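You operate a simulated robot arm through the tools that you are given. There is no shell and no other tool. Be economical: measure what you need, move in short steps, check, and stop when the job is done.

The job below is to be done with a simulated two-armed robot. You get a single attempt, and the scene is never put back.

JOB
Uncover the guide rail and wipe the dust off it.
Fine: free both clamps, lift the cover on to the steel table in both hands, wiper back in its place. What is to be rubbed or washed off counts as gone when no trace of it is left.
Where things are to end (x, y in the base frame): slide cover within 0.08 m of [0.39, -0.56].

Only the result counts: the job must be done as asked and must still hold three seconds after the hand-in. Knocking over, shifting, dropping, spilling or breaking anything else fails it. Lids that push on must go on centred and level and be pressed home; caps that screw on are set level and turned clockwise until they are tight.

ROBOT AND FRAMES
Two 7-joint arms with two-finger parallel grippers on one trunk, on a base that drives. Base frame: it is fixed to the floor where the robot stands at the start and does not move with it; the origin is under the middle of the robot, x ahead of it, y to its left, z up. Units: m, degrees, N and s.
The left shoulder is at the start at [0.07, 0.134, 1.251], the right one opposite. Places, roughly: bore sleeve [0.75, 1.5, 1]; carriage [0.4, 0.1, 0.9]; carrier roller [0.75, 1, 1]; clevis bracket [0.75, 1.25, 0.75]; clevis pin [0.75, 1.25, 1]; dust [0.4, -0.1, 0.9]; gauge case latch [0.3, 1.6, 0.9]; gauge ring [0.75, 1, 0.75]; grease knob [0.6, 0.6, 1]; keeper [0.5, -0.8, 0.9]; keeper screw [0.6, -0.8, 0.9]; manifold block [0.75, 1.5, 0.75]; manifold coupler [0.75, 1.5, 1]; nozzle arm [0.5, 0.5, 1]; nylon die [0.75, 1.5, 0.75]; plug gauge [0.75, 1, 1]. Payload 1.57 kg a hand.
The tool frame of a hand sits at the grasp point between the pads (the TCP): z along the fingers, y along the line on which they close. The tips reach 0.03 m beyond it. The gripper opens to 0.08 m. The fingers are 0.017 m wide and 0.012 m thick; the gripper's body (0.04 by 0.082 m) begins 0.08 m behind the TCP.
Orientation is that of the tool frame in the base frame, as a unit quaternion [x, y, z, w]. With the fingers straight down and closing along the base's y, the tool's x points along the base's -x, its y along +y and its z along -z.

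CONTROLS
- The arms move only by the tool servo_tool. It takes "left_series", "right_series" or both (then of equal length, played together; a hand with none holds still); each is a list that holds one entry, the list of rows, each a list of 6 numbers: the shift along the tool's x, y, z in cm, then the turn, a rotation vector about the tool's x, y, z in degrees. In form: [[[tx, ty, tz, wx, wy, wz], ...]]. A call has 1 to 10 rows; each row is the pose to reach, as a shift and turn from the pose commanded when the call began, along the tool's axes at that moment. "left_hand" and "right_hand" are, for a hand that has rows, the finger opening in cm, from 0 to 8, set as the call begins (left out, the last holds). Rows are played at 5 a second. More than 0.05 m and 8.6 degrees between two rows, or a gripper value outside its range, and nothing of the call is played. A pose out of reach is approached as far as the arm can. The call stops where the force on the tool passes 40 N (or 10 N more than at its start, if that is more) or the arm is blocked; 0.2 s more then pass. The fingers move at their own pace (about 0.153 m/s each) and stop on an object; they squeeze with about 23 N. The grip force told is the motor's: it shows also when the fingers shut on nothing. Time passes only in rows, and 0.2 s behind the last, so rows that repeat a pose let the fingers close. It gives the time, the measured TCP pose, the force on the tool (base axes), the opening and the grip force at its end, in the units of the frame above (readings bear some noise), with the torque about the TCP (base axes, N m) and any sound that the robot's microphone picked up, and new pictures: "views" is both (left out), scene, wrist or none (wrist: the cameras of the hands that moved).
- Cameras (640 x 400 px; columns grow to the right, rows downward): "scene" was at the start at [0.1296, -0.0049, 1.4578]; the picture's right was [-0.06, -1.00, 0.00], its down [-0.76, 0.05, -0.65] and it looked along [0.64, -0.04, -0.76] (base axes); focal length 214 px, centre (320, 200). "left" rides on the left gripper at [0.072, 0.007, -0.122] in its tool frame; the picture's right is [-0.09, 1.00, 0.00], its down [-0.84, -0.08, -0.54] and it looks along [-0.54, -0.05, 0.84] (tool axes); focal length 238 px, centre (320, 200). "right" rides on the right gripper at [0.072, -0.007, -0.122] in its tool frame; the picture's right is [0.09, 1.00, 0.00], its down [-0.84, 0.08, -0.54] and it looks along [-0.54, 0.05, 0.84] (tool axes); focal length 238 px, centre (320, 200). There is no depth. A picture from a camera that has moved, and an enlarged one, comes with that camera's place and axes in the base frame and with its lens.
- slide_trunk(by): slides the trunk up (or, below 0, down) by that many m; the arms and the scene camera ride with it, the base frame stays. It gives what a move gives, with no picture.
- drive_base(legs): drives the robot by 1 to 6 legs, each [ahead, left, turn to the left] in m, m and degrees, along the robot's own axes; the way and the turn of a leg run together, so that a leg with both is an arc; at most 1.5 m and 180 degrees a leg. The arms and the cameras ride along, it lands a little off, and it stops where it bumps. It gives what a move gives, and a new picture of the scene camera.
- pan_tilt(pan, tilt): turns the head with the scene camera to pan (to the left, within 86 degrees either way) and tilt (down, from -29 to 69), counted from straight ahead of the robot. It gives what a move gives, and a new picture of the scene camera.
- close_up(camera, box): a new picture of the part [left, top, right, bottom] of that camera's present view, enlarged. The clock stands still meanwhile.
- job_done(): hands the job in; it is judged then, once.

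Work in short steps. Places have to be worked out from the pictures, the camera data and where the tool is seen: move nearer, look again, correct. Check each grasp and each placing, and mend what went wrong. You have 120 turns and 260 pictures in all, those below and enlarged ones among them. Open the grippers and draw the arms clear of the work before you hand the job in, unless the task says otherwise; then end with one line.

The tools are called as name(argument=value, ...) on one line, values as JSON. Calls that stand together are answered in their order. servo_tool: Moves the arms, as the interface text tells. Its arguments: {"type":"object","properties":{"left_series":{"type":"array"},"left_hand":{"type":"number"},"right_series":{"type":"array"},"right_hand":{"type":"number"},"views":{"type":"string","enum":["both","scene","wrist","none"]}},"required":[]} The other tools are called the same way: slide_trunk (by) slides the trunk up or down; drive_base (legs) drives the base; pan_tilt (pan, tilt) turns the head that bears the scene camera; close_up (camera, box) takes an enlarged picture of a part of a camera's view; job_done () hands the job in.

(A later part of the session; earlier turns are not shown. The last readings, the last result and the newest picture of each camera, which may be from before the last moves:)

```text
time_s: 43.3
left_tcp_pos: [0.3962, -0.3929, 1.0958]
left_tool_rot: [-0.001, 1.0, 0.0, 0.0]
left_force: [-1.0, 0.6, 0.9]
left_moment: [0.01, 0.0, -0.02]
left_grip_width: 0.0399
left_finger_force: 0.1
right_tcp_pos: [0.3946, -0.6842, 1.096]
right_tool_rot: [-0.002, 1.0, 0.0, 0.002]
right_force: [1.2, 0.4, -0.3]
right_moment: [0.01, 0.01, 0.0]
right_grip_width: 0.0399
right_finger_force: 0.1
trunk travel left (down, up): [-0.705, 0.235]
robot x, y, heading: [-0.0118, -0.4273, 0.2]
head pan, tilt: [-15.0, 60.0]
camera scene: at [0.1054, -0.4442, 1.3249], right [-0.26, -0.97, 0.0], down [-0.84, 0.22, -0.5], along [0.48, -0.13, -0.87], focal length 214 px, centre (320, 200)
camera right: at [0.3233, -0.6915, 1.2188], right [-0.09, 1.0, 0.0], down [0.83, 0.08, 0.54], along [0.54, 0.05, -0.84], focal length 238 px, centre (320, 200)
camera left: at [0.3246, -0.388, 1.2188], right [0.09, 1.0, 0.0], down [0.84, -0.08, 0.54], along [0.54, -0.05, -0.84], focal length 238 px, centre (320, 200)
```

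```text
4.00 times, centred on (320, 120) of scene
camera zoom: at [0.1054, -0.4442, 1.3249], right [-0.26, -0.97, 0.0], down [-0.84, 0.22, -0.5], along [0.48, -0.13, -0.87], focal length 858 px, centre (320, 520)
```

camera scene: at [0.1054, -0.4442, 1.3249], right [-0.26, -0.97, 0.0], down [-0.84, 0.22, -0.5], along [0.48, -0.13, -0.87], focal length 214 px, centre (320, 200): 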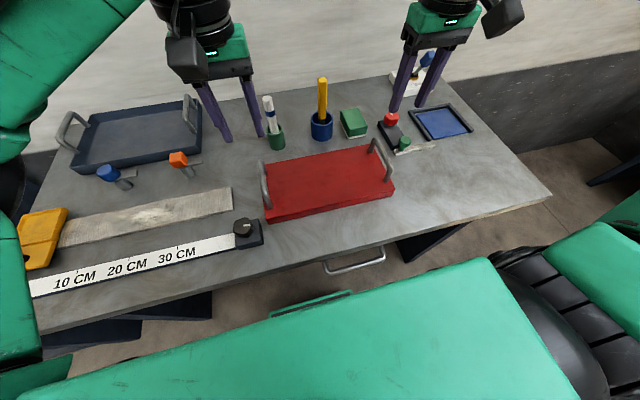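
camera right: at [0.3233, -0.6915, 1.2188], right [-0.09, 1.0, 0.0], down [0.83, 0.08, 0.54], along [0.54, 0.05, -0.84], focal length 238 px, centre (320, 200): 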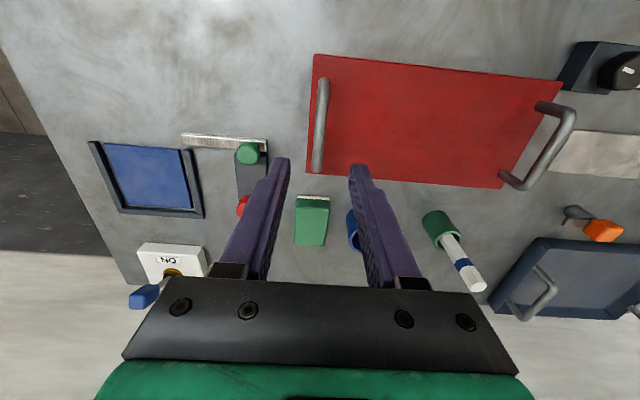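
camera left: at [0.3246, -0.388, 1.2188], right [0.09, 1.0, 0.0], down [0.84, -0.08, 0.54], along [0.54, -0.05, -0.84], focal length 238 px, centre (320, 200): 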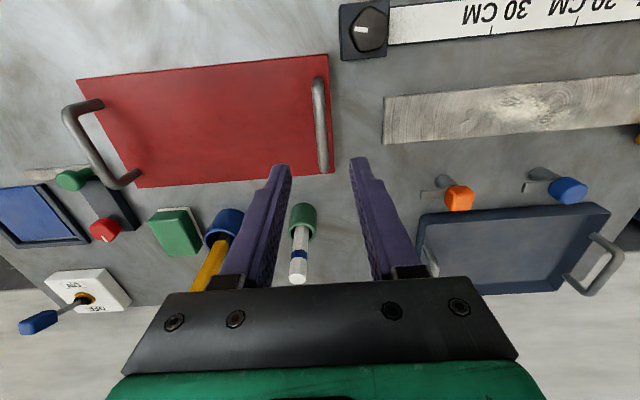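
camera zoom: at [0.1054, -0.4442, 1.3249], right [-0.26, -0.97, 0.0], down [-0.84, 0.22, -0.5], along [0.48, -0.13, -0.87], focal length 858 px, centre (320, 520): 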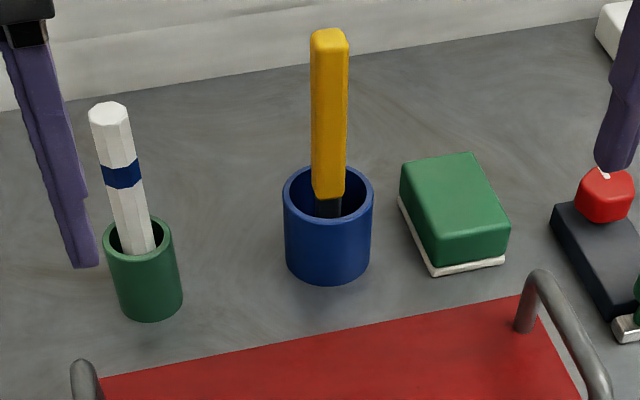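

The green felt-bottomed block is the wiper: top centre ≈(0.595,-0.681,0.883), long side along x, ~6 cm wide along y. It's out of reach from here, so I drive ahead 9 cm (chest stays short of the table edge) and lower the trunk slightly.

drive_base(legs=[[0.09, 0, 0]])

slide_trunk(by=-0.05)

servo_tool(right_series=[[[0, 0, 0, 0, 0, 0], [-2, 0, 1, 0, 0, 0], [-4, 0, 2, 0, 0, 0]]], right_hand=7.6)

```text
time_s: 44.4
left_tcp_pos: [0.4852, -0.3933, 1.0963]
left_tool_rot: [-0.003, 1.0, 0.001, 0.001]
left_force: [-0.1, 0.4, 0.9]
left_moment: [0.04, -0.03, -0.03]
left_grip_width: 0.0402
left_finger_force: 0.2
right_tcp_pos: [0.4836, -0.6828, 1.0968]
right_tool_rot: [-0.002, 1.0, 0.001, 0.003]
right_force: [0.1, -1.1, -0.1]
right_moment: [-0.01, 0.0, -0.01]
right_grip_width: 0.04
right_finger_force: 0.1
trunk travel left (down, up): [-0.705, 0.235]
robot x, y, heading: [0.0818, -0.4259, 0.3]
head pan, tilt: [-15.0, 60.0]
camera scene: at [0.1945, -0.4439, 1.3251], right [-0.26, -0.97, 0.0], down [-0.84, 0.22, -0.5], along [0.48, -0.13, -0.87], focal length 214 px, centre (320, 200)
```

scene: 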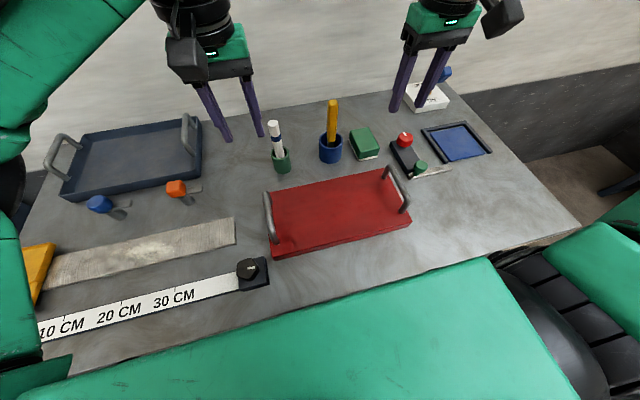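

```text
time_s: 45.4
left_tcp_pos: [0.4861, -0.393, 1.045]
left_tool_rot: [-0.002, 1.0, 0.001, 0.001]
left_force: [-0.9, -0.1, -0.6]
left_moment: [0.02, -0.02, 0.03]
left_grip_width: 0.04
left_finger_force: 0.2
right_tcp_pos: [0.4849, -0.683, 1.0459]
right_tool_rot: [-0.001, 1.0, 0.0, 0.001]
right_force: [0.0, 0.1, 0.2]
right_moment: [0.02, -0.01, 0.03]
right_grip_width: 0.0399
right_finger_force: 0.1
trunk travel left (down, up): [-0.655, 0.285]
robot x, y, heading: [0.0775, -0.4229, 0.3]
head pan, tilt: [-15.0, 60.0]
```

```text
time_s: 46.2
left_tcp_pos: [0.4883, -0.3926, 1.0449]
left_tool_rot: [-0.003, 1.0, 0.001, 0.0]
left_force: [0.4, -0.7, 0.5]
left_moment: [0.04, -0.01, -0.01]
left_grip_width: 0.0401
left_finger_force: 0.1
right_tcp_pos: [0.5276, -0.6846, 1.0257]
right_tool_rot: [-0.001, 1.0, 0.0, 0.001]
right_force: [0.6, -0.5, -0.2]
right_moment: [-0.01, 0.01, 0.0]
right_grip_width: 0.0762
right_finger_force: 0.0
trunk travel left (down, up): [-0.655, 0.285]
robot x, y, heading: [0.0821, -0.4277, 0.1]
head pan, tilt: [-15.0, 60.0]
camera scene: at [0.1978, -0.4438, 1.2747], right [-0.26, -0.97, 0.0], down [-0.84, 0.22, -0.5], along [0.48, -0.13, -0.87], focal length 214 px, centre (320, 200)
camera right: at [0.4561, -0.6911, 1.1472], right [-0.1, 1.0, 0.0], down [0.84, 0.08, 0.54], along [0.54, 0.05, -0.84], focal length 238 px, centre (320, 200)
```

scene: 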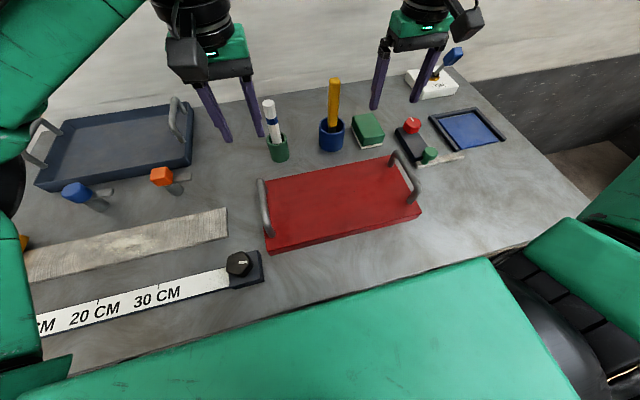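
right: 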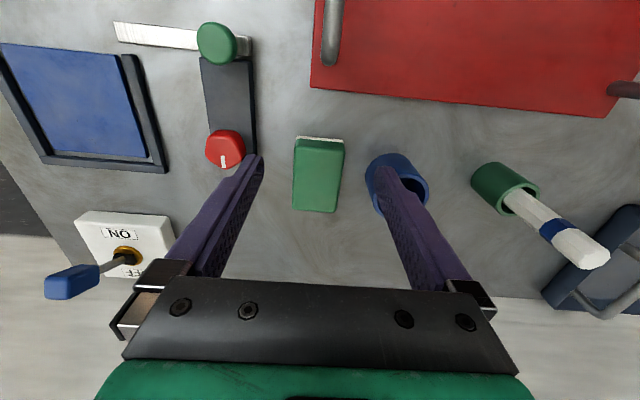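

The wiper re-measures at (0.592,-0.681), and the cup and yellow stick leave ~1.5 cm beside the open finger. I move above it.

servo_tool(right_series=[[[-3.3, 0.3, 2, 0, 0, 0], [-6.5, 0.3, 4, 0, 0, 0], [-6.5, 0.3, 7.5, 0, 0, 0]]], views="both")

close_up(camera="scene", box=[280, 50, 480, 175])

```text
time_s: 47.0
left_tcp_pos: [0.4866, -0.394, 1.0446]
left_tool_rot: [-0.003, 1.0, 0.001, 0.0]
left_force: [0.4, -0.6, -0.6]
left_moment: [0.01, 0.02, 0.02]
left_grip_width: 0.04
left_finger_force: 0.0
right_tcp_pos: [0.5921, -0.6817, 0.9511]
right_tool_rot: [-0.002, 1.0, 0.001, 0.002]
right_force: [-0.2, -1.3, 0.0]
right_moment: [0.01, 0.02, 0.04]
right_grip_width: 0.0757
right_finger_force: 0.1
trunk travel left (down, up): [-0.655, 0.285]
robot x, y, heading: [0.0811, -0.4318, -0.0]
head pan, tilt: [-15.0, 60.0]
camera scene: at [0.1958, -0.4449, 1.275], right [-0.26, -0.97, 0.0], down [-0.84, 0.22, -0.5], along [0.48, -0.13, -0.87], focal length 214 px, centre (320, 200)
camera right: at [0.5195, -0.6895, 1.0733], right [-0.1, 1.0, 0.0], down [0.83, 0.08, 0.55], along [0.54, 0.05, -0.84], focal length 238 px, centre (320, 200)
```

scene: 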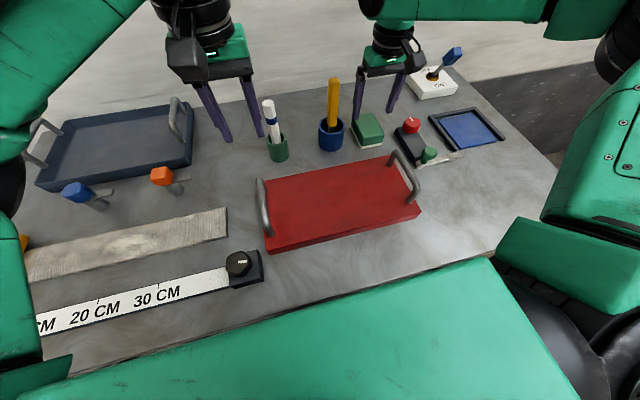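
right: 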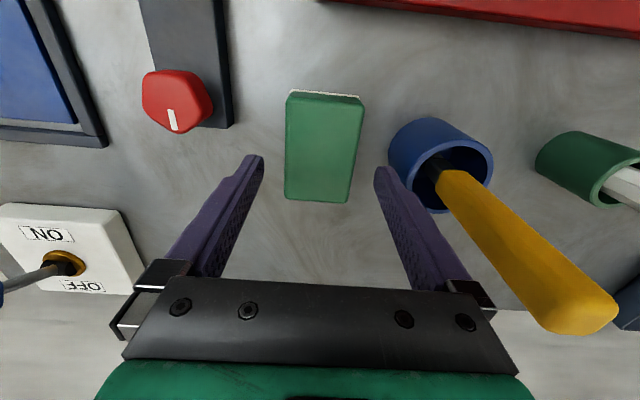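

```text
3.20 times, centred on (380, 112) of scene
camera zoom: at [0.1958, -0.4449, 1.275], right [-0.26, -0.97, 0.0], down [-0.84, 0.22, -0.5], along [0.48, -0.13, -0.87], focal length 686 px, centre (128, 480)
```

zoom: 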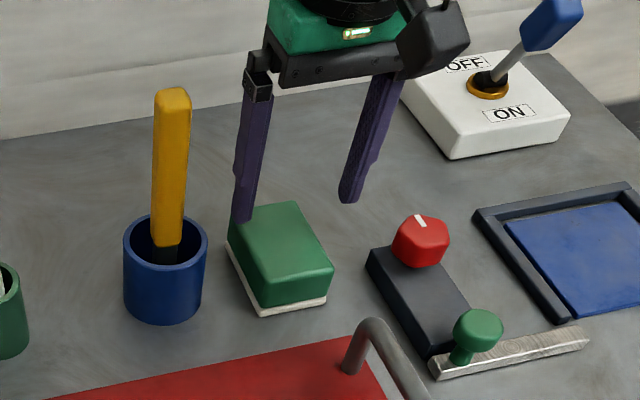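

Centred on the wiper. I descend to about z 0.88 and close.

servo_tool(right_series=[[[0.2, 0, 3.5, 0, 0, 0], [0.2, 0, 6, 0, 0, 0], [0.2, 0, 7.2, 0, 0, 0]]], views="none")

servo_tool(right_series=[[[0, 0, 0, 0, 0, 0], [0, 0, 0, 0, 0, 0], [0, 0, 0, 0, 0, 0]]], right_hand=0, views="wrist")

```text
time_s: 47.8
left_tcp_pos: [0.4872, -0.3928, 1.0444]
left_tool_rot: [-0.003, 1.0, 0.001, 0.002]
left_force: [0.1, -0.5, -0.1]
left_moment: [-0.01, -0.02, -0.01]
left_grip_width: 0.04
left_finger_force: 0.0
right_tcp_pos: [0.5899, -0.6813, 0.8807]
right_tool_rot: [-0.001, 1.0, 0.0, 0.004]
right_force: [1.7, -0.2, 3.3]
right_moment: [-0.19, -0.02, 0.09]
right_grip_width: 0.0763
right_finger_force: 0.5
trunk travel left (down, up): [-0.655, 0.285]
robot x, y, heading: [0.0813, -0.427, 0.4]
head pan, tilt: [-15.0, 60.0]
```

```text
time_s: 48.6
left_tcp_pos: [0.4854, -0.3927, 1.0459]
left_tool_rot: [-0.002, 1.0, 0.002, 0.0]
left_force: [0.0, -0.1, -0.2]
left_moment: [-0.02, -0.01, 0.0]
left_grip_width: 0.0397
left_finger_force: 0.1
right_tcp_pos: [0.5897, -0.6808, 0.8788]
right_tool_rot: [-0.001, 1.0, 0.0, 0.002]
right_force: [2.3, -1.3, 9.5]
right_moment: [-0.29, -0.04, -0.03]
right_grip_width: 0.0597
right_finger_force: 22.7
trunk travel left (down, up): [-0.655, 0.285]
robot x, y, heading: [0.0788, -0.4273, 0.3]
head pan, tilt: [-15.0, 60.0]
camera right: at [0.5175, -0.6881, 1.0021], right [-0.1, 1.0, 0.0], down [0.83, 0.08, 0.55], along [0.54, 0.05, -0.84], focal length 238 px, centre (320, 200)
```

right: 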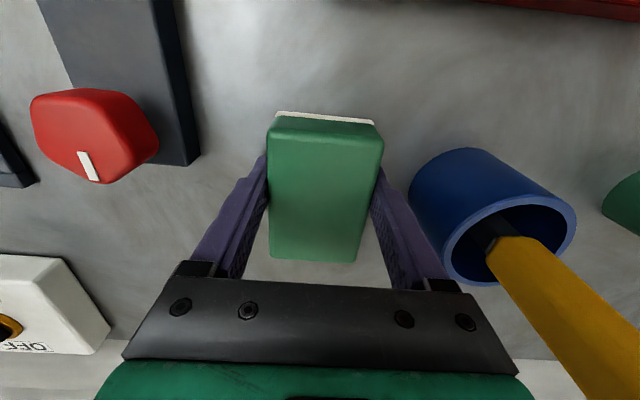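

The wiper is gripped (59.7 mm), tips just touching the table (home TCP ≈ 0.590,-0.681,0.879). I lift it straight up, then pull back, with the left hand moved aside.

servo_tool(right_series=[[[0, 0, -1.5, 0, 0, 0], [0, 0, -5, 0, 0, 0], [0, 0, -9, 0, 0, 0], [0, 0, -13, 0, 0, 0], [0, 0, -17, 0, 0, 0], [4, 0, -17, 0, 0, 0], [8, 0, -17, 0, 0, 0], [12, 0, -17, 0, 0, 0], [16, 0, -17, 0, 0, 0]]], left_series=[[[0, 0, 0, 0, 0, 0], [0, 0, -2, 0, 0, 0], [0, 2, -4, 0, 0, 0], [0, 4, -6, 0, 0, 0], [0, 6, -8, 0, 0, 0], [0, 8, -8, 0, 0, 0], [0, 10, -8, 0, 0, 0], [0, 12, -8, 0, 0, 0], [0, 15, -8, 0, 0, 0]]], views="both")

```text
time_s: 50.6
left_tcp_pos: [0.484, -0.2427, 1.1267]
left_tool_rot: [-0.002, 1.0, 0.002, 0.002]
left_force: [-0.8, 0.2, 0.1]
left_moment: [0.02, -0.02, -0.01]
left_grip_width: 0.04
left_finger_force: 0.1
right_tcp_pos: [0.4267, -0.679, 1.05]
right_tool_rot: [-0.002, 1.0, 0.0, 0.003]
right_force: [0.4, 0.1, -1.3]
right_moment: [0.03, -0.04, -0.03]
right_grip_width: 0.0593
right_finger_force: 23.2
trunk travel left (down, up): [-0.655, 0.285]
robot x, y, heading: [0.0796, -0.4255, 0.4]
head pan, tilt: [-15.0, 60.0]
camera scene: at [0.1938, -0.4433, 1.2752], right [-0.26, -0.97, 0.0], down [-0.84, 0.22, -0.5], along [0.49, -0.13, -0.86], focal length 214 px, centre (320, 200)
camera right: at [0.3544, -0.6868, 1.1721], right [-0.1, 1.0, 0.0], down [0.83, 0.08, 0.55], along [0.54, 0.05, -0.84], focal length 238 px, centre (320, 200)
camera left: at [0.412, -0.2368, 1.249], right [0.09, 1.0, 0.0], down [0.84, -0.08, 0.54], along [0.54, -0.05, -0.84], focal length 238 px, centre (320, 200)
```

scene: 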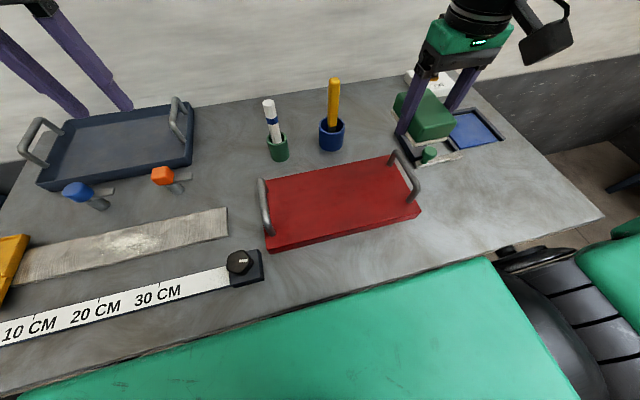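
right: 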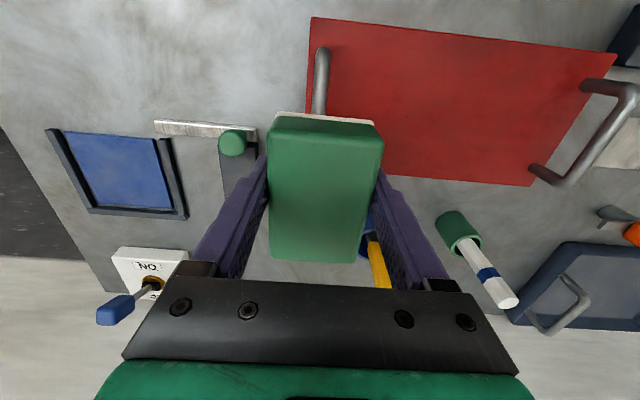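
left: 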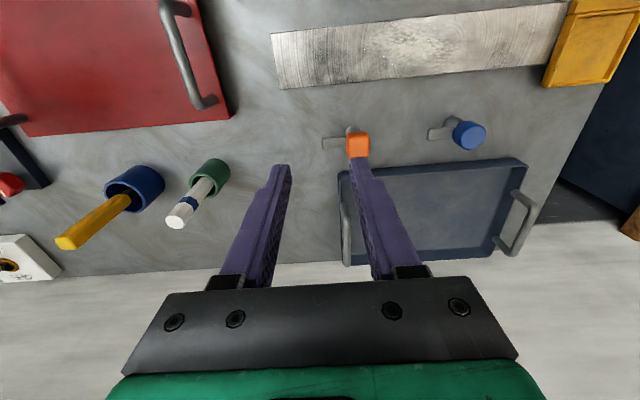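

Wiper held well. I drive back 5 cm and left 0.43 m to bring the right hand over the rail.

drive_base(legs=[[-0.05, 0, 0], [0, 0.43, 0]])

pan_tilt(pan=-5, tilt=55)

close_up(camera="left", box=[0, 0, 320, 200])

```text
time_s: 53.7
left_tcp_pos: [0.4357, 0.1858, 1.1257]
left_tool_rot: [-0.003, 1.0, 0.001, 0.0]
left_force: [-0.4, 0.1, 0.6]
left_moment: [-0.02, -0.01, -0.03]
left_grip_width: 0.04
left_finger_force: 0.2
right_tcp_pos: [0.3776, -0.2532, 1.0494]
right_tool_rot: [-0.002, 1.0, 0.001, 0.002]
right_force: [-0.5, 0.7, -0.6]
right_moment: [-0.01, 0.0, 0.0]
right_grip_width: 0.0595
right_finger_force: 22.3
trunk travel left (down, up): [-0.655, 0.285]
robot x, y, heading: [0.0264, -0.0038, 0.2]
head pan, tilt: [-15.0, 60.0]
camera scene: at [0.1451, -0.0163, 1.2749], right [-0.26, -0.97, 0.0], down [-0.84, 0.22, -0.5], along [0.48, -0.13, -0.87], focal length 214 px, centre (320, 200)
```

scene: 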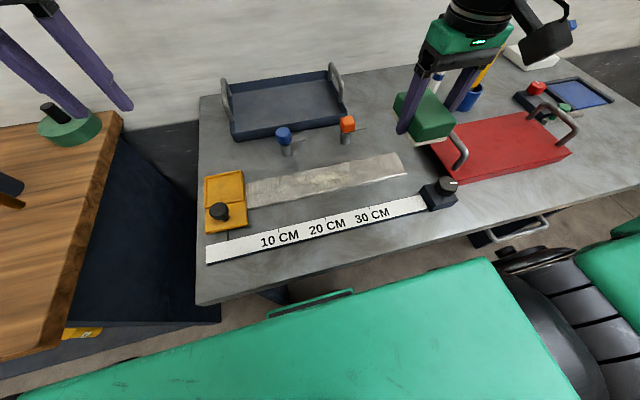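

```text
time_s: 54.4
left_tcp_pos: [0.4351, 0.1868, 1.1251]
left_tool_rot: [-0.002, 1.0, 0.001, 0.0]
left_force: [0.1, 0.4, 0.1]
left_moment: [-0.01, -0.01, 0.01]
left_grip_width: 0.0398
left_finger_force: 0.1
right_tcp_pos: [0.3772, -0.2506, 1.0487]
right_tool_rot: [-0.002, 1.0, 0.001, 0.001]
right_force: [-0.1, -0.2, -0.9]
right_moment: [-0.05, 0.0, -0.03]
right_grip_width: 0.0596
right_finger_force: 23.3
trunk travel left (down, up): [-0.655, 0.285]
robot x, y, heading: [0.0296, 0.0031, 0.0]
head pan, tilt: [-5.0, 55.0]
camera scene: at [0.1525, -0.0044, 1.2809], right [-0.08, -1.0, 0.0], down [-0.82, 0.07, -0.57], along [0.57, -0.05, -0.82], focal length 214 px, centre (320, 200)
```

scene: 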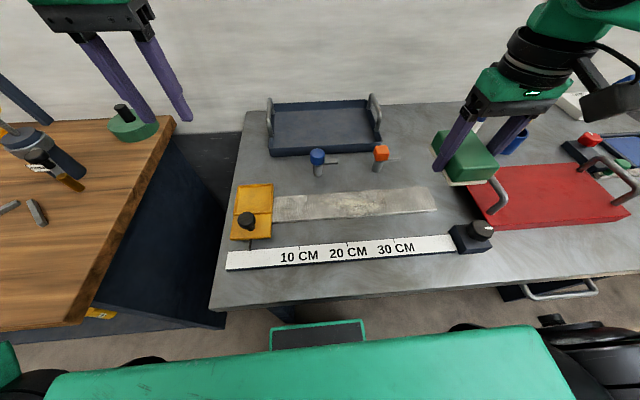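

```text
2.00 times, centred on (160, 100) of left
camera zoom: at [0.3634, 0.1908, 1.2482], right [0.09, 1.0, 0.0], down [0.84, -0.08, 0.54], along [0.54, -0.05, -0.84], focal length 477 px, centre (640, 400)
```

zoom: 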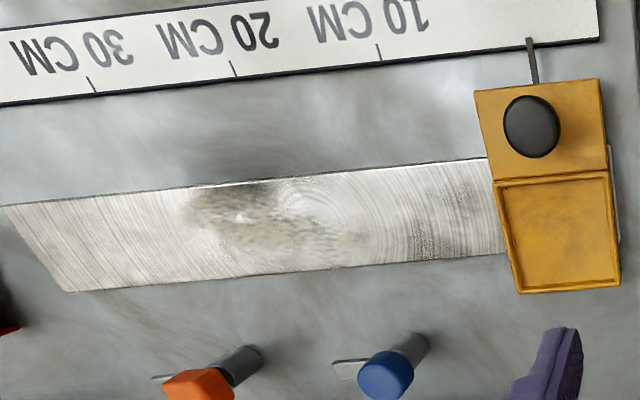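

Rail spans x 0.392–0.461 with dust about y −0.18…−0.02; the wiper (≈9 cm long in x) covers the full width. I lower it above the clean right end of the rail.

servo_tool(right_series=[[[-2.5, 0.8, 3, 0, 0, 0], [-4.9, 1.6, 6, 0, 0, 0], [-4.9, 1.6, 9.5, 0, 0, 0], [-4.9, 1.6, 12.5, 0, 0, 0], [-4.9, 1.6, 14.3, 0, 0, 0]]], views="both")

close_up(camera="scene", box=[340, 120, 500, 250])

```text
time_s: 55.6
left_tcp_pos: [0.4347, 0.1848, 1.126]
left_tool_rot: [-0.001, 1.0, 0.002, 0.001]
left_force: [0.2, -0.8, -0.3]
left_moment: [0.01, 0.0, 0.03]
left_grip_width: 0.0402
left_finger_force: 0.1
right_tcp_pos: [0.4273, -0.2354, 0.904]
right_tool_rot: [-0.002, 1.0, 0.0, 0.002]
right_force: [-0.9, -0.9, -1.3]
right_moment: [-0.01, -0.01, 0.02]
right_grip_width: 0.0595
right_finger_force: 23.0
trunk travel left (down, up): [-0.655, 0.285]
robot x, y, heading: [0.0283, -0.0034, 0.1]
head pan, tilt: [-5.0, 55.0]
camera scene: at [0.1529, -0.0048, 1.2809], right [-0.08, -1.0, 0.0], down [-0.82, 0.07, -0.57], along [0.57, -0.05, -0.82], focal length 214 px, centre (320, 200)
camera right: at [0.3556, -0.2431, 1.0274], right [-0.1, 1.0, 0.0], down [0.83, 0.08, 0.54], along [0.54, 0.05, -0.84], focal length 238 px, centre (320, 200)
```

scene: 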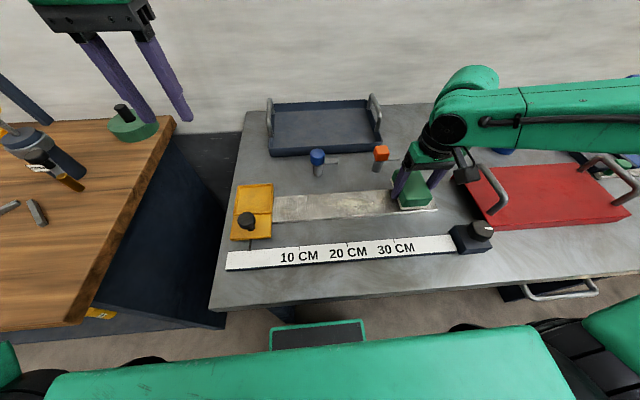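
right: 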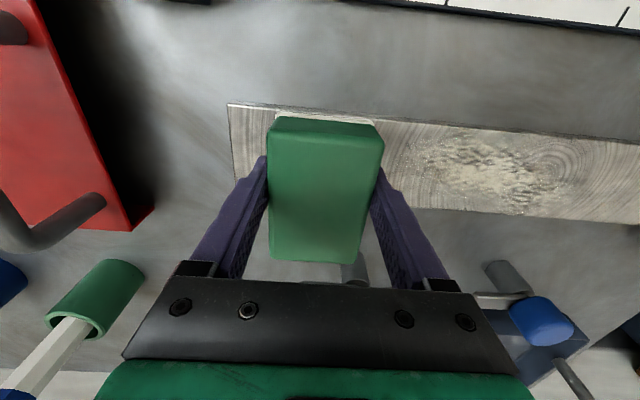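

```text
3.08 times, centred on (420, 185) of scene
camera zoom: at [0.1529, -0.0048, 1.2809], right [-0.08, -1.0, 0.0], down [-0.82, 0.07, -0.57], along [0.57, -0.05, -0.82], focal length 660 px, centre (12, 246)
```

zoom: 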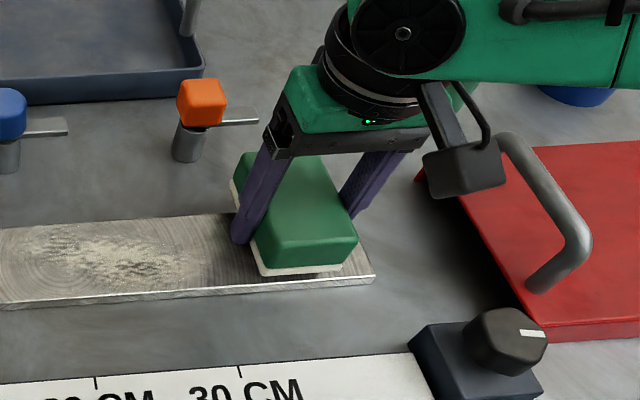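

Just above the rail. I lower in small steps to contact.

servo_tool(right_series=[[[0, 0, 0.5, 0, 0, 0], [0, 0, 0.9, 0, 0, 0], [0, 0, 1.2, 0, 0, 0]]], views="none")

```text
time_s: 56.4
left_tcp_pos: [0.4348, 0.1855, 1.126]
left_tool_rot: [-0.002, 1.0, 0.003, 0.0]
left_force: [-0.6, 0.5, -0.8]
left_moment: [0.02, -0.02, 0.0]
left_grip_width: 0.0401
left_finger_force: 0.2
right_tcp_pos: [0.4267, -0.2341, 0.8928]
right_tool_rot: [-0.001, 1.0, 0.001, 0.002]
right_force: [-0.8, -0.6, -1.4]
right_moment: [0.03, 0.01, 0.01]
right_grip_width: 0.0596
right_finger_force: 22.6
trunk travel left (down, up): [-0.655, 0.285]
robot x, y, heading: [0.0265, 0.003, 0.3]
head pan, tilt: [-5.0, 55.0]
```

No contact yet at 0.893; I continue down.

servo_tool(right_series=[[[0, 0, 0.3, 0, 0, 0], [0, 0, 0.6, 0, 0, 0]]], views="none")

servo_tool(right_series=[[[0, 0, 0.2, 0, 0, 0], [0, 0, 0.3, 0, 0, 0]]], views="wrist")

```text
time_s: 57.0
left_tcp_pos: [0.4325, 0.1858, 1.1275]
left_tool_rot: [-0.002, 1.0, 0.001, 0.001]
left_force: [0.1, -1.4, 0.4]
left_moment: [0.01, -0.01, 0.0]
left_grip_width: 0.0398
left_finger_force: 0.0
right_tcp_pos: [0.4272, -0.2342, 0.8923]
right_tool_rot: [-0.002, 1.0, 0.0, 0.006]
right_force: [1.2, -7.2, 27.0]
right_moment: [0.32, 0.18, 0.23]
right_grip_width: 0.0598
right_finger_force: 22.4
trunk travel left (down, up): [-0.655, 0.285]
robot x, y, heading: [0.0253, 0.0034, -0.0]
head pan, tilt: [-5.0, 55.0]
```

```text
time_s: 57.4
left_tcp_pos: [0.4317, 0.185, 1.1257]
left_tool_rot: [-0.001, 1.0, 0.0, 0.002]
left_force: [-0.3, -0.2, -0.1]
left_moment: [0.02, -0.02, -0.01]
left_grip_width: 0.0401
left_finger_force: 0.1
right_tcp_pos: [0.4268, -0.236, 0.8925]
right_tool_rot: [-0.003, 1.0, 0.0, 0.009]
right_force: [-7.0, -2.5, 16.5]
right_moment: [0.5, 0.49, 0.35]
right_grip_width: 0.0596
right_finger_force: 22.6
trunk travel left (down, up): [-0.655, 0.285]
robot x, y, heading: [0.0307, 0.0022, 0.4]
head pan, tilt: [-5.0, 55.0]
stopped in row 1 (right hand): the force on the tool passed its limit (the readings are from after the stop); the commanded pose is now the measured one
camera right: at [0.3535, -0.2427, 1.0133], right [-0.1, 1.0, 0.0], down [0.83, 0.08, 0.56], along [0.55, 0.05, -0.83], focal length 238 px, centre (320, 200)
```

right: 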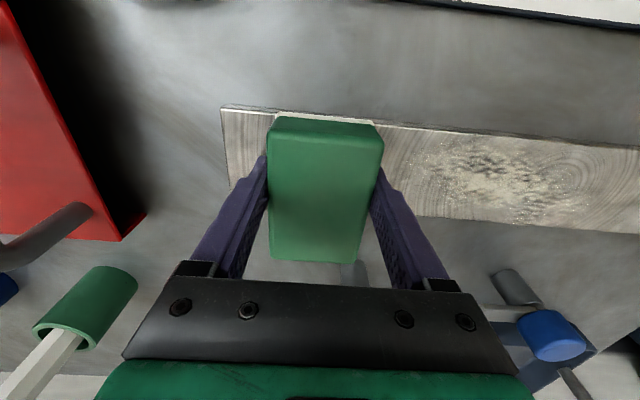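

Contact at z≈0.892. To make the felt protrude below the fingertips, I open, rise 1 cm (removing the ~1° tilt), and regrip higher.

servo_tool(right_series=[[[0, 0, 0, 0, 0, 0], [0, 0, 0, 0, 0, 0], [0, 0, -0.5, 0, 0.8, 0], [0, 0, -1.0, 0, 0.8, 0]]], right_hand=7.6, views="none")

servo_tool(right_series=[[[0, 0, 0, 0, 0, 0], [0, 0, 0, 0, 0, 0], [0, 0, 0, 0, 0, 0]]], right_hand=0, views="wrist")

```text
time_s: 58.4
left_tcp_pos: [0.4336, 0.1836, 1.1252]
left_tool_rot: [-0.002, 1.0, 0.003, 0.001]
left_force: [-0.6, 0.0, -0.1]
left_moment: [0.04, 0.03, 0.01]
left_grip_width: 0.04
left_finger_force: 0.0
right_tcp_pos: [0.4283, -0.2365, 0.9002]
right_tool_rot: [-0.003, 1.0, 0.0, 0.0]
right_force: [-0.6, 0.4, -0.2]
right_moment: [0.05, -0.03, 0.0]
right_grip_width: 0.0758
right_finger_force: 0.1
trunk travel left (down, up): [-0.655, 0.285]
robot x, y, heading: [0.0263, 0.0043, 0.3]
head pan, tilt: [-5.0, 55.0]
```

```text
time_s: 59.2
left_tcp_pos: [0.4349, 0.1838, 1.1246]
left_tool_rot: [-0.002, 1.0, 0.001, 0.001]
left_force: [0.5, -0.8, 0.8]
left_moment: [-0.03, 0.03, 0.0]
left_grip_width: 0.0399
left_finger_force: 0.1
right_tcp_pos: [0.4298, -0.235, 0.8998]
right_tool_rot: [-0.002, 1.0, 0.0, -0.001]
right_force: [-0.7, 0.3, -0.5]
right_moment: [0.03, -0.03, 0.0]
right_grip_width: 0.0594
right_finger_force: 23.4
trunk travel left (down, up): [-0.655, 0.285]
robot x, y, heading: [0.0253, 0.0024, 0.5]
head pan, tilt: [-5.0, 55.0]
camera right: at [0.3586, -0.2433, 1.0221], right [-0.1, 1.0, 0.0], down [0.84, 0.08, 0.54], along [0.54, 0.05, -0.84], focal length 238 px, centre (320, 200)
```

right: 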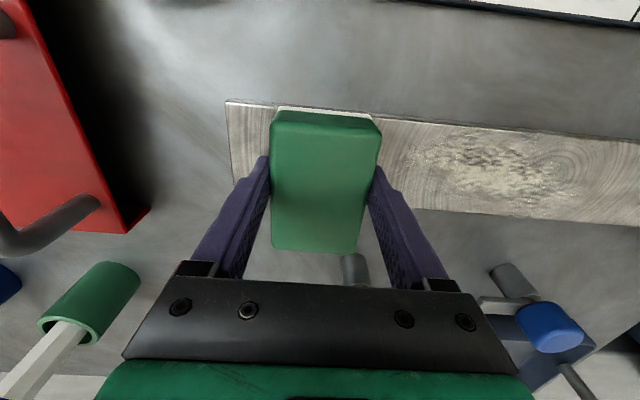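

Regripped 8 mm higher. Now I press lightly and sweep along the rail over the dust.

servo_tool(right_series=[[[0, 0, 0.25, 0, 0, 0], [0, 3, 0.25, 0, 0, 0], [0, 6, 0.25, 0, 0, 0], [0, 9, 0.25, 0, 0, 0], [0, 12, 0.25, 0, 0, 0], [0, 15, 0.25, 0, 0, 0], [0, 18, 0.25, 0, 0, 0], [0, 21, 0.25, 0, 0, 0], [0, 24, 0.25, 0, 0, 0], [0, 25.5, 0.25, 0, 0, 0]]], views="both")

```text
time_s: 61.4
left_tcp_pos: [0.4358, 0.1844, 1.1238]
left_tool_rot: [-0.002, 1.0, 0.002, 0.0]
left_force: [0.3, 1.0, 0.4]
left_moment: [0.0, 0.02, 0.02]
left_grip_width: 0.0398
left_finger_force: 0.1
right_tcp_pos: [0.4112, -0.0362, 0.9045]
right_tool_rot: [-0.003, 1.0, 0.0, -0.001]
right_force: [0.3, 0.1, -0.5]
right_moment: [-0.01, 0.01, 0.0]
right_grip_width: 0.0595
right_finger_force: 22.7
right hand out of reach, approached as far as the arm can: row 8, 9, 10
trunk travel left (down, up): [-0.655, 0.285]
robot x, y, heading: [0.0262, 0.0026, 0.2]
head pan, tilt: [-5.0, 55.0]
camera scene: at [0.1527, -0.0046, 1.2808], right [-0.08, -1.0, 0.0], down [-0.82, 0.07, -0.57], along [0.57, -0.05, -0.82], focal length 214 px, centre (320, 200)
camera right: at [0.34, -0.0438, 1.0283], right [-0.1, 1.0, 0.0], down [0.84, 0.08, 0.54], along [0.54, 0.05, -0.84], focal length 238 px, centre (320, 200)
```

scene: 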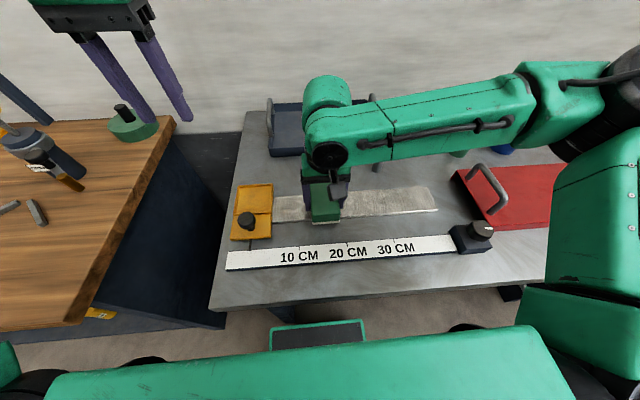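
right: 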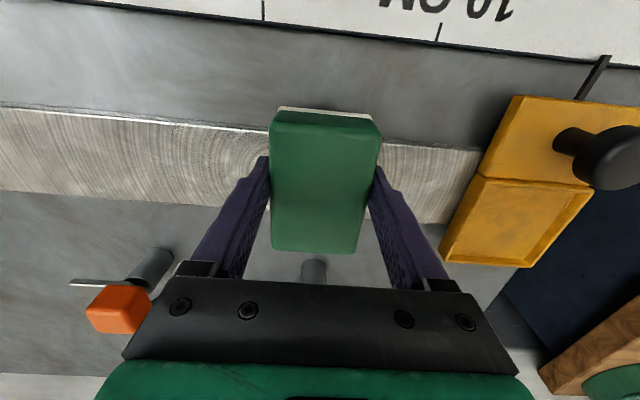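

Dust under the path appears gone, but the hand ran out of reach near y≈-0.036. I raise, drive left 0.15 m, then wipe the rest.

servo_tool(right_series=[[[0, -1, -2, 0, 0, 0], [0, -2, -5, 0, 0, 0]]], views="none")

drive_base(legs=[[0, 0.15, 0]])

close_up(camera="right", box=[0, 60, 640, 300])

```text
time_s: 62.0
left_tcp_pos: [0.4345, 0.1843, 1.1256]
left_tool_rot: [-0.002, 1.0, 0.001, 0.001]
left_force: [-1.1, -1.2, 0.7]
left_moment: [0.01, 0.0, -0.06]
left_grip_width: 0.0401
left_finger_force: 0.0
right_tcp_pos: [0.4106, -0.0558, 0.9572]
right_tool_rot: [-0.003, 1.0, 0.0, 0.0]
right_force: [-0.6, 0.1, -0.2]
right_moment: [0.0, -0.01, 0.01]
right_grip_width: 0.0594
right_finger_force: 22.5
trunk travel left (down, up): [-0.655, 0.285]
robot x, y, heading: [0.027, 0.0019, -0.1]
head pan, tilt: [-5.0, 55.0]
```

```text
time_s: 63.4
left_tcp_pos: [0.4332, 0.3318, 1.1255]
left_tool_rot: [-0.002, 1.0, 0.002, 0.0]
left_force: [-0.3, 0.3, 0.2]
left_moment: [0.02, -0.03, 0.02]
left_grip_width: 0.0401
left_finger_force: 0.1
right_tcp_pos: [0.4114, 0.0918, 0.9552]
right_tool_rot: [-0.002, 1.0, 0.0, -0.002]
right_force: [0.9, -1.4, -0.4]
right_moment: [0.02, -0.01, 0.0]
right_grip_width: 0.0593
right_finger_force: 22.8
trunk travel left (down, up): [-0.655, 0.285]
robot x, y, heading: [0.0287, 0.1526, 0.4]
head pan, tilt: [-5.0, 55.0]
camera scene: at [0.1521, 0.1428, 1.2809], right [-0.08, -1.0, 0.0], down [-0.82, 0.07, -0.57], along [0.57, -0.05, -0.82], focal length 214 px, centre (320, 200)
```

scene: 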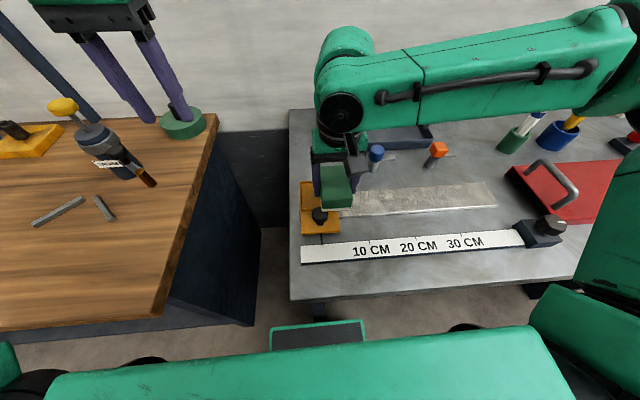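

```text
1.00 times, centred on (320, 180) of right
camera zoom: at [0.3401, 0.0839, 1.0782], right [-0.1, 1.0, 0.0], down [0.84, 0.08, 0.54], along [0.54, 0.05, -0.84], focal length 238 px, centre (320, 220)
```

zoom: 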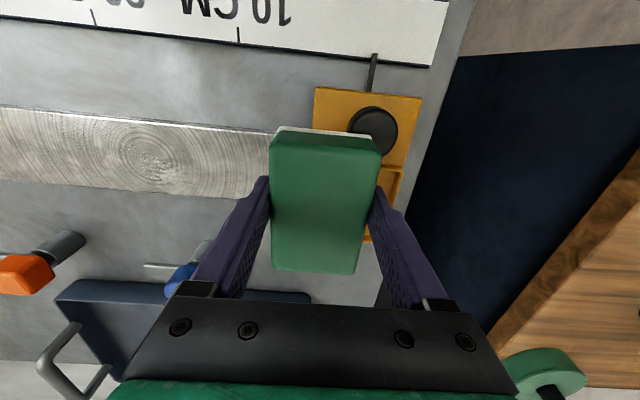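

The wiper is near the carriage knob; I rise, shift to y≈+0.02 over the rail, and lower to just above contact.

servo_tool(right_series=[[[0, 0, -3, 0, 0, 0], [-1, -4, -3, 0, 0, 0], [-1.9, -7.2, -3, 0, 0, 0], [-1.9, -7.2, 1, 0, 0, 0], [-1.9, -7.2, 4, 0, 0, 0], [-1.9, -7.2, 5.2, 0, 0, 0]]], views="wrist")

```text
time_s: 64.8
left_tcp_pos: [0.4344, 0.3338, 1.124]
left_tool_rot: [-0.002, 1.0, 0.001, 0.0]
left_force: [-0.1, 0.0, -0.4]
left_moment: [-0.03, -0.02, 0.01]
left_grip_width: 0.0401
left_finger_force: 0.1
right_tcp_pos: [0.4303, 0.022, 0.9047]
right_tool_rot: [-0.002, 1.0, 0.001, 0.0]
right_force: [-0.3, 0.6, -0.5]
right_moment: [0.0, -0.01, -0.03]
right_grip_width: 0.0591
right_finger_force: 22.6
trunk travel left (down, up): [-0.655, 0.285]
robot x, y, heading: [0.0284, 0.1529, 0.3]
head pan, tilt: [-5.0, 55.0]
camera right: at [0.3593, 0.0136, 1.0267], right [-0.1, 1.0, 0.0], down [0.84, 0.08, 0.54], along [0.54, 0.05, -0.84], focal length 238 px, centre (320, 200)
```

right: 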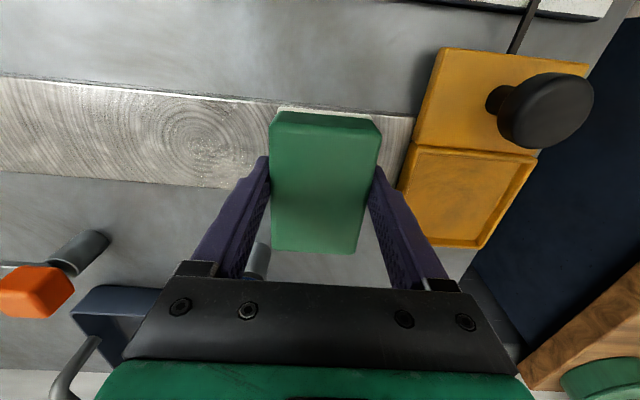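

Positioned. I press lightly and sweep right along the whole rail.

servo_tool(right_series=[[[0, 0, 0.75, 0, 0, 0], [0, -2.7, 0.75, 0, 0, 0], [0, -5.4, 0.75, 0, 0, 0], [0, -8.1, 0.75, 0, 0, 0], [0, -10.8, 0.75, 0, 0, 0], [0, -13.5, 0.75, 0, 0, 0], [0, -16.2, 0.75, 0, 0, 0], [0, -18.9, 0.75, 0, 0, 0], [0, -21.6, 0.75, 0, 0, 0], [0, -24, 0.75, 0, 0, 0]]], views="both")

close_up(camera="scene", box=[330, 150, 510, 260])

close_up(camera="right", box=[360, 90, 640, 250])

```text
time_s: 67.0
left_tcp_pos: [0.4317, 0.3368, 1.1256]
left_tool_rot: [-0.002, 1.0, 0.0, 0.001]
left_force: [0.3, 0.2, 0.5]
left_moment: [0.02, 0.02, 0.0]
left_grip_width: 0.04
left_finger_force: 0.0
right_tcp_pos: [0.4301, -0.2179, 0.898]
right_tool_rot: [-0.003, 1.0, -0.003, 0.001]
right_force: [-0.2, 3.9, 15.5]
right_moment: [-0.03, -0.37, 0.12]
right_grip_width: 0.0593
right_finger_force: 22.8
trunk travel left (down, up): [-0.655, 0.285]
robot x, y, heading: [0.0283, 0.1486, 0.1]
head pan, tilt: [-5.0, 55.0]
camera scene: at [0.1496, 0.1471, 1.2812], right [-0.08, -1.0, 0.0], down [-0.82, 0.07, -0.58], along [0.57, -0.05, -0.82], focal length 214 px, centre (320, 200)
camera right: at [0.3588, -0.2247, 1.0207], right [-0.1, 1.0, 0.0], down [0.84, 0.08, 0.54], along [0.54, 0.05, -0.84], focal length 238 px, centre (320, 200)
```

scene: 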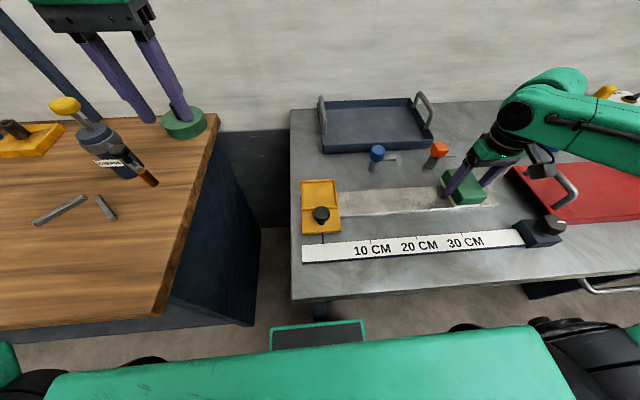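
right: 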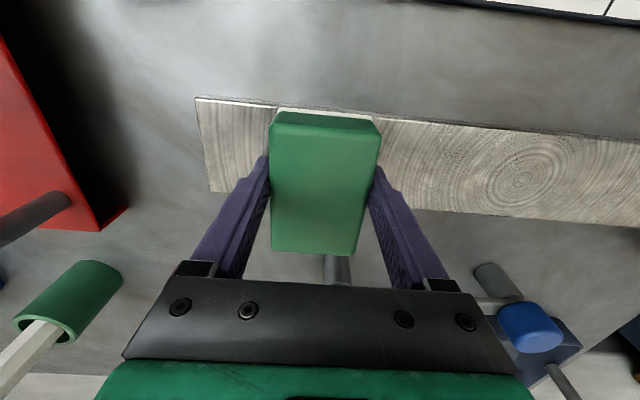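

```text
3.56 times, centred on (420, 205) of scene
camera zoom: at [0.1496, 0.1471, 1.2812], right [-0.08, -1.0, 0.0], down [-0.82, 0.07, -0.58], along [0.57, -0.05, -0.82], focal length 763 px, centre (-36, 182)
```

zoom: 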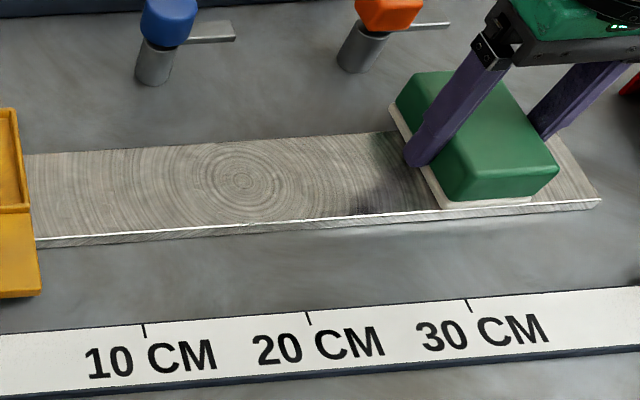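

```text
2.29 times, centred on (500, 170) of right
camera zoom: at [0.3588, -0.2247, 1.0207], right [-0.1, 1.0, 0.0], down [0.84, 0.08, 0.54], along [0.54, 0.05, -0.84], focal length 545 px, centre (-91, 269)
```

zoom: 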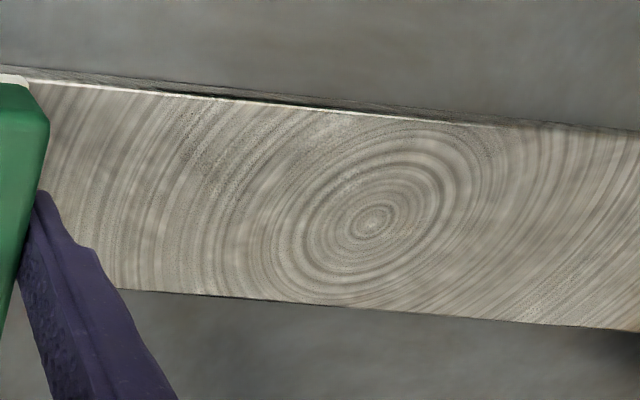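

The rail looks clean. For certainty I do one more pass each way.

servo_tool(right_series=[[[-0.4, 2.7, 0, 0, 0, 0], [-0.4, 5.4, 0, 0, 0, 0], [-0.4, 8.1, 0, 0, 0, 0], [-0.4, 10.8, 0, 0, 0, 0], [-0.4, 13.5, 0, 0, 0, 0], [-0.4, 16.2, 0, 0, 0, 0], [-0.4, 18.9, 0, 0, 0, 0], [-0.4, 21.6, 0, 0, 0, 0], [-0.4, 24, 0, 0, 0, 0]]], views="none")

servo_tool(right_series=[[[0.8, -2.7, 0, 0, 0, 0], [0.8, -5.4, 0, 0, 0, 0], [0.8, -8.1, 0, 0, 0, 0], [0.8, -10.8, 0, 0, 0, 0], [0.8, -13.5, 0, 0, 0, 0], [0.8, -16.2, 0, 0, 0, 0], [0.8, -18.9, 0, 0, 0, 0], [0.8, -21.6, 0, 0, 0, 0], [0.8, -24, 0, 0, 0, 0]]], views="none")

servo_tool(right_series=[[[-0.4, 0, -2, 0, 0, 0], [-0.4, 0, -6, 0, 0, 0], [-0.4, 0, -10, 0, 0, 0], [-0.4, 0, -14, 0, 0, 0]]], views="both")

close_up(camera="scene", box=[330, 150, 510, 260])

close_up(camera="right", box=[360, 40, 640, 200])

```text
time_s: 69.0
left_tcp_pos: [0.4313, 0.3332, 1.126]
left_tool_rot: [-0.002, 1.0, 0.002, 0.001]
left_force: [0.1, 0.3, 0.0]
left_moment: [-0.01, 0.04, -0.01]
left_grip_width: 0.0398
left_finger_force: 0.2
right_tcp_pos: [0.4324, 0.0206, 0.8985]
right_tool_rot: [-0.002, 1.0, 0.0, 0.002]
right_force: [-0.1, -9.8, 31.0]
right_moment: [-1.21, 0.17, 0.01]
right_grip_width: 0.0593
right_finger_force: 23.0
trunk travel left (down, up): [-0.655, 0.285]
robot x, y, heading: [0.0279, 0.1479, 0.4]
head pan, tilt: [-5.0, 55.0]
```

```text
time_s: 71.0
left_tcp_pos: [0.4331, 0.3365, 1.1243]
left_tool_rot: [-0.001, 1.0, 0.001, 0.002]
left_force: [-1.0, 0.5, 0.0]
left_moment: [0.01, 0.06, 0.01]
left_grip_width: 0.04
left_finger_force: 0.0
right_tcp_pos: [0.4262, -0.2176, 0.8982]
right_tool_rot: [-0.003, 1.0, -0.002, 0.001]
right_force: [0.8, 4.8, 16.1]
right_moment: [-0.32, -0.1, 0.09]
right_grip_width: 0.0594
right_finger_force: 23.2
trunk travel left (down, up): [-0.655, 0.285]
robot x, y, heading: [0.027, 0.1505, 0.2]
head pan, tilt: [-5.0, 55.0]
```

```text
time_s: 72.0
left_tcp_pos: [0.4346, 0.3339, 1.125]
left_tool_rot: [-0.001, 1.0, 0.001, 0.001]
left_force: [-0.1, -0.3, 1.0]
left_moment: [-0.01, 0.0, -0.01]
left_grip_width: 0.0398
left_finger_force: 0.1
right_tcp_pos: [0.4313, -0.2193, 1.0371]
right_tool_rot: [-0.003, 1.0, -0.001, -0.001]
right_force: [-0.5, 0.1, -0.3]
right_moment: [0.01, -0.02, 0.03]
right_grip_width: 0.0593
right_finger_force: 23.5
trunk travel left (down, up): [-0.655, 0.285]
robot x, y, heading: [0.0246, 0.1504, 0.3]
head pan, tilt: [-5.0, 55.0]
camera scene: at [0.1516, 0.145, 1.2809], right [-0.08, -1.0, 0.0], down [-0.82, 0.07, -0.57], along [0.57, -0.05, -0.82], focal length 214 px, centre (320, 200)
camera right: at [0.36, -0.2259, 1.1592], right [-0.1, 1.0, 0.0], down [0.84, 0.08, 0.54], along [0.54, 0.05, -0.84], focal length 238 px, centre (320, 200)
```

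scene: 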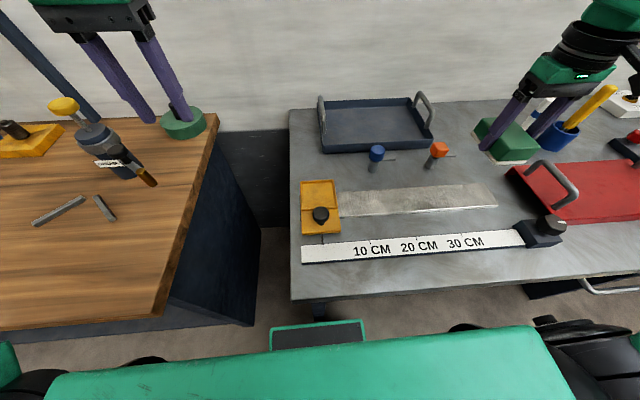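
right: 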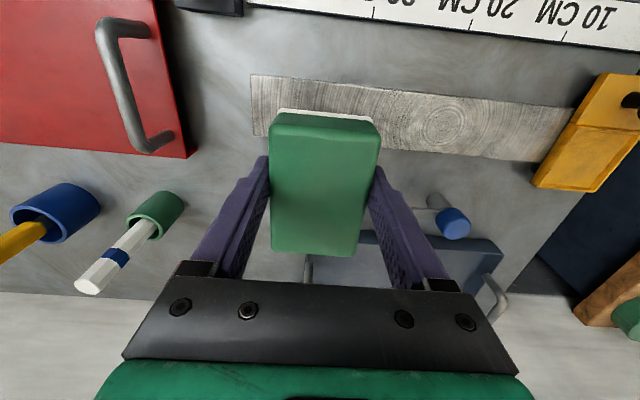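

```text
3.56 times, centred on (420, 205) of scene
camera zoom: at [0.1516, 0.145, 1.2809], right [-0.08, -1.0, 0.0], down [-0.82, 0.07, -0.57], along [0.57, -0.05, -0.82], focal length 763 px, centre (-36, 182)
```

zoom: 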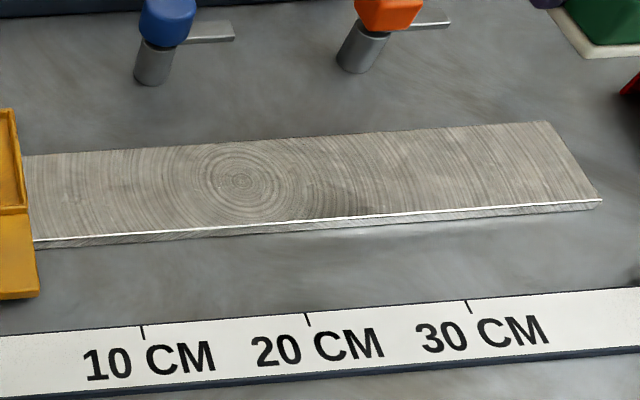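

```text
2.29 times, centred on (500, 120) of right
camera zoom: at [0.36, -0.2259, 1.1592], right [-0.1, 1.0, 0.0], down [0.84, 0.08, 0.54], along [0.54, 0.05, -0.84], focal length 545 px, centre (-91, 383)
```

zoom: 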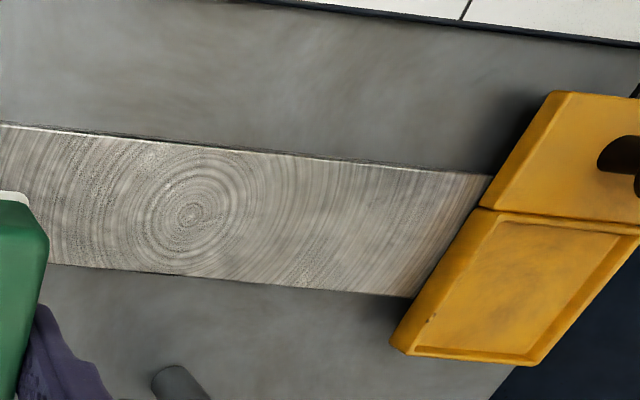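

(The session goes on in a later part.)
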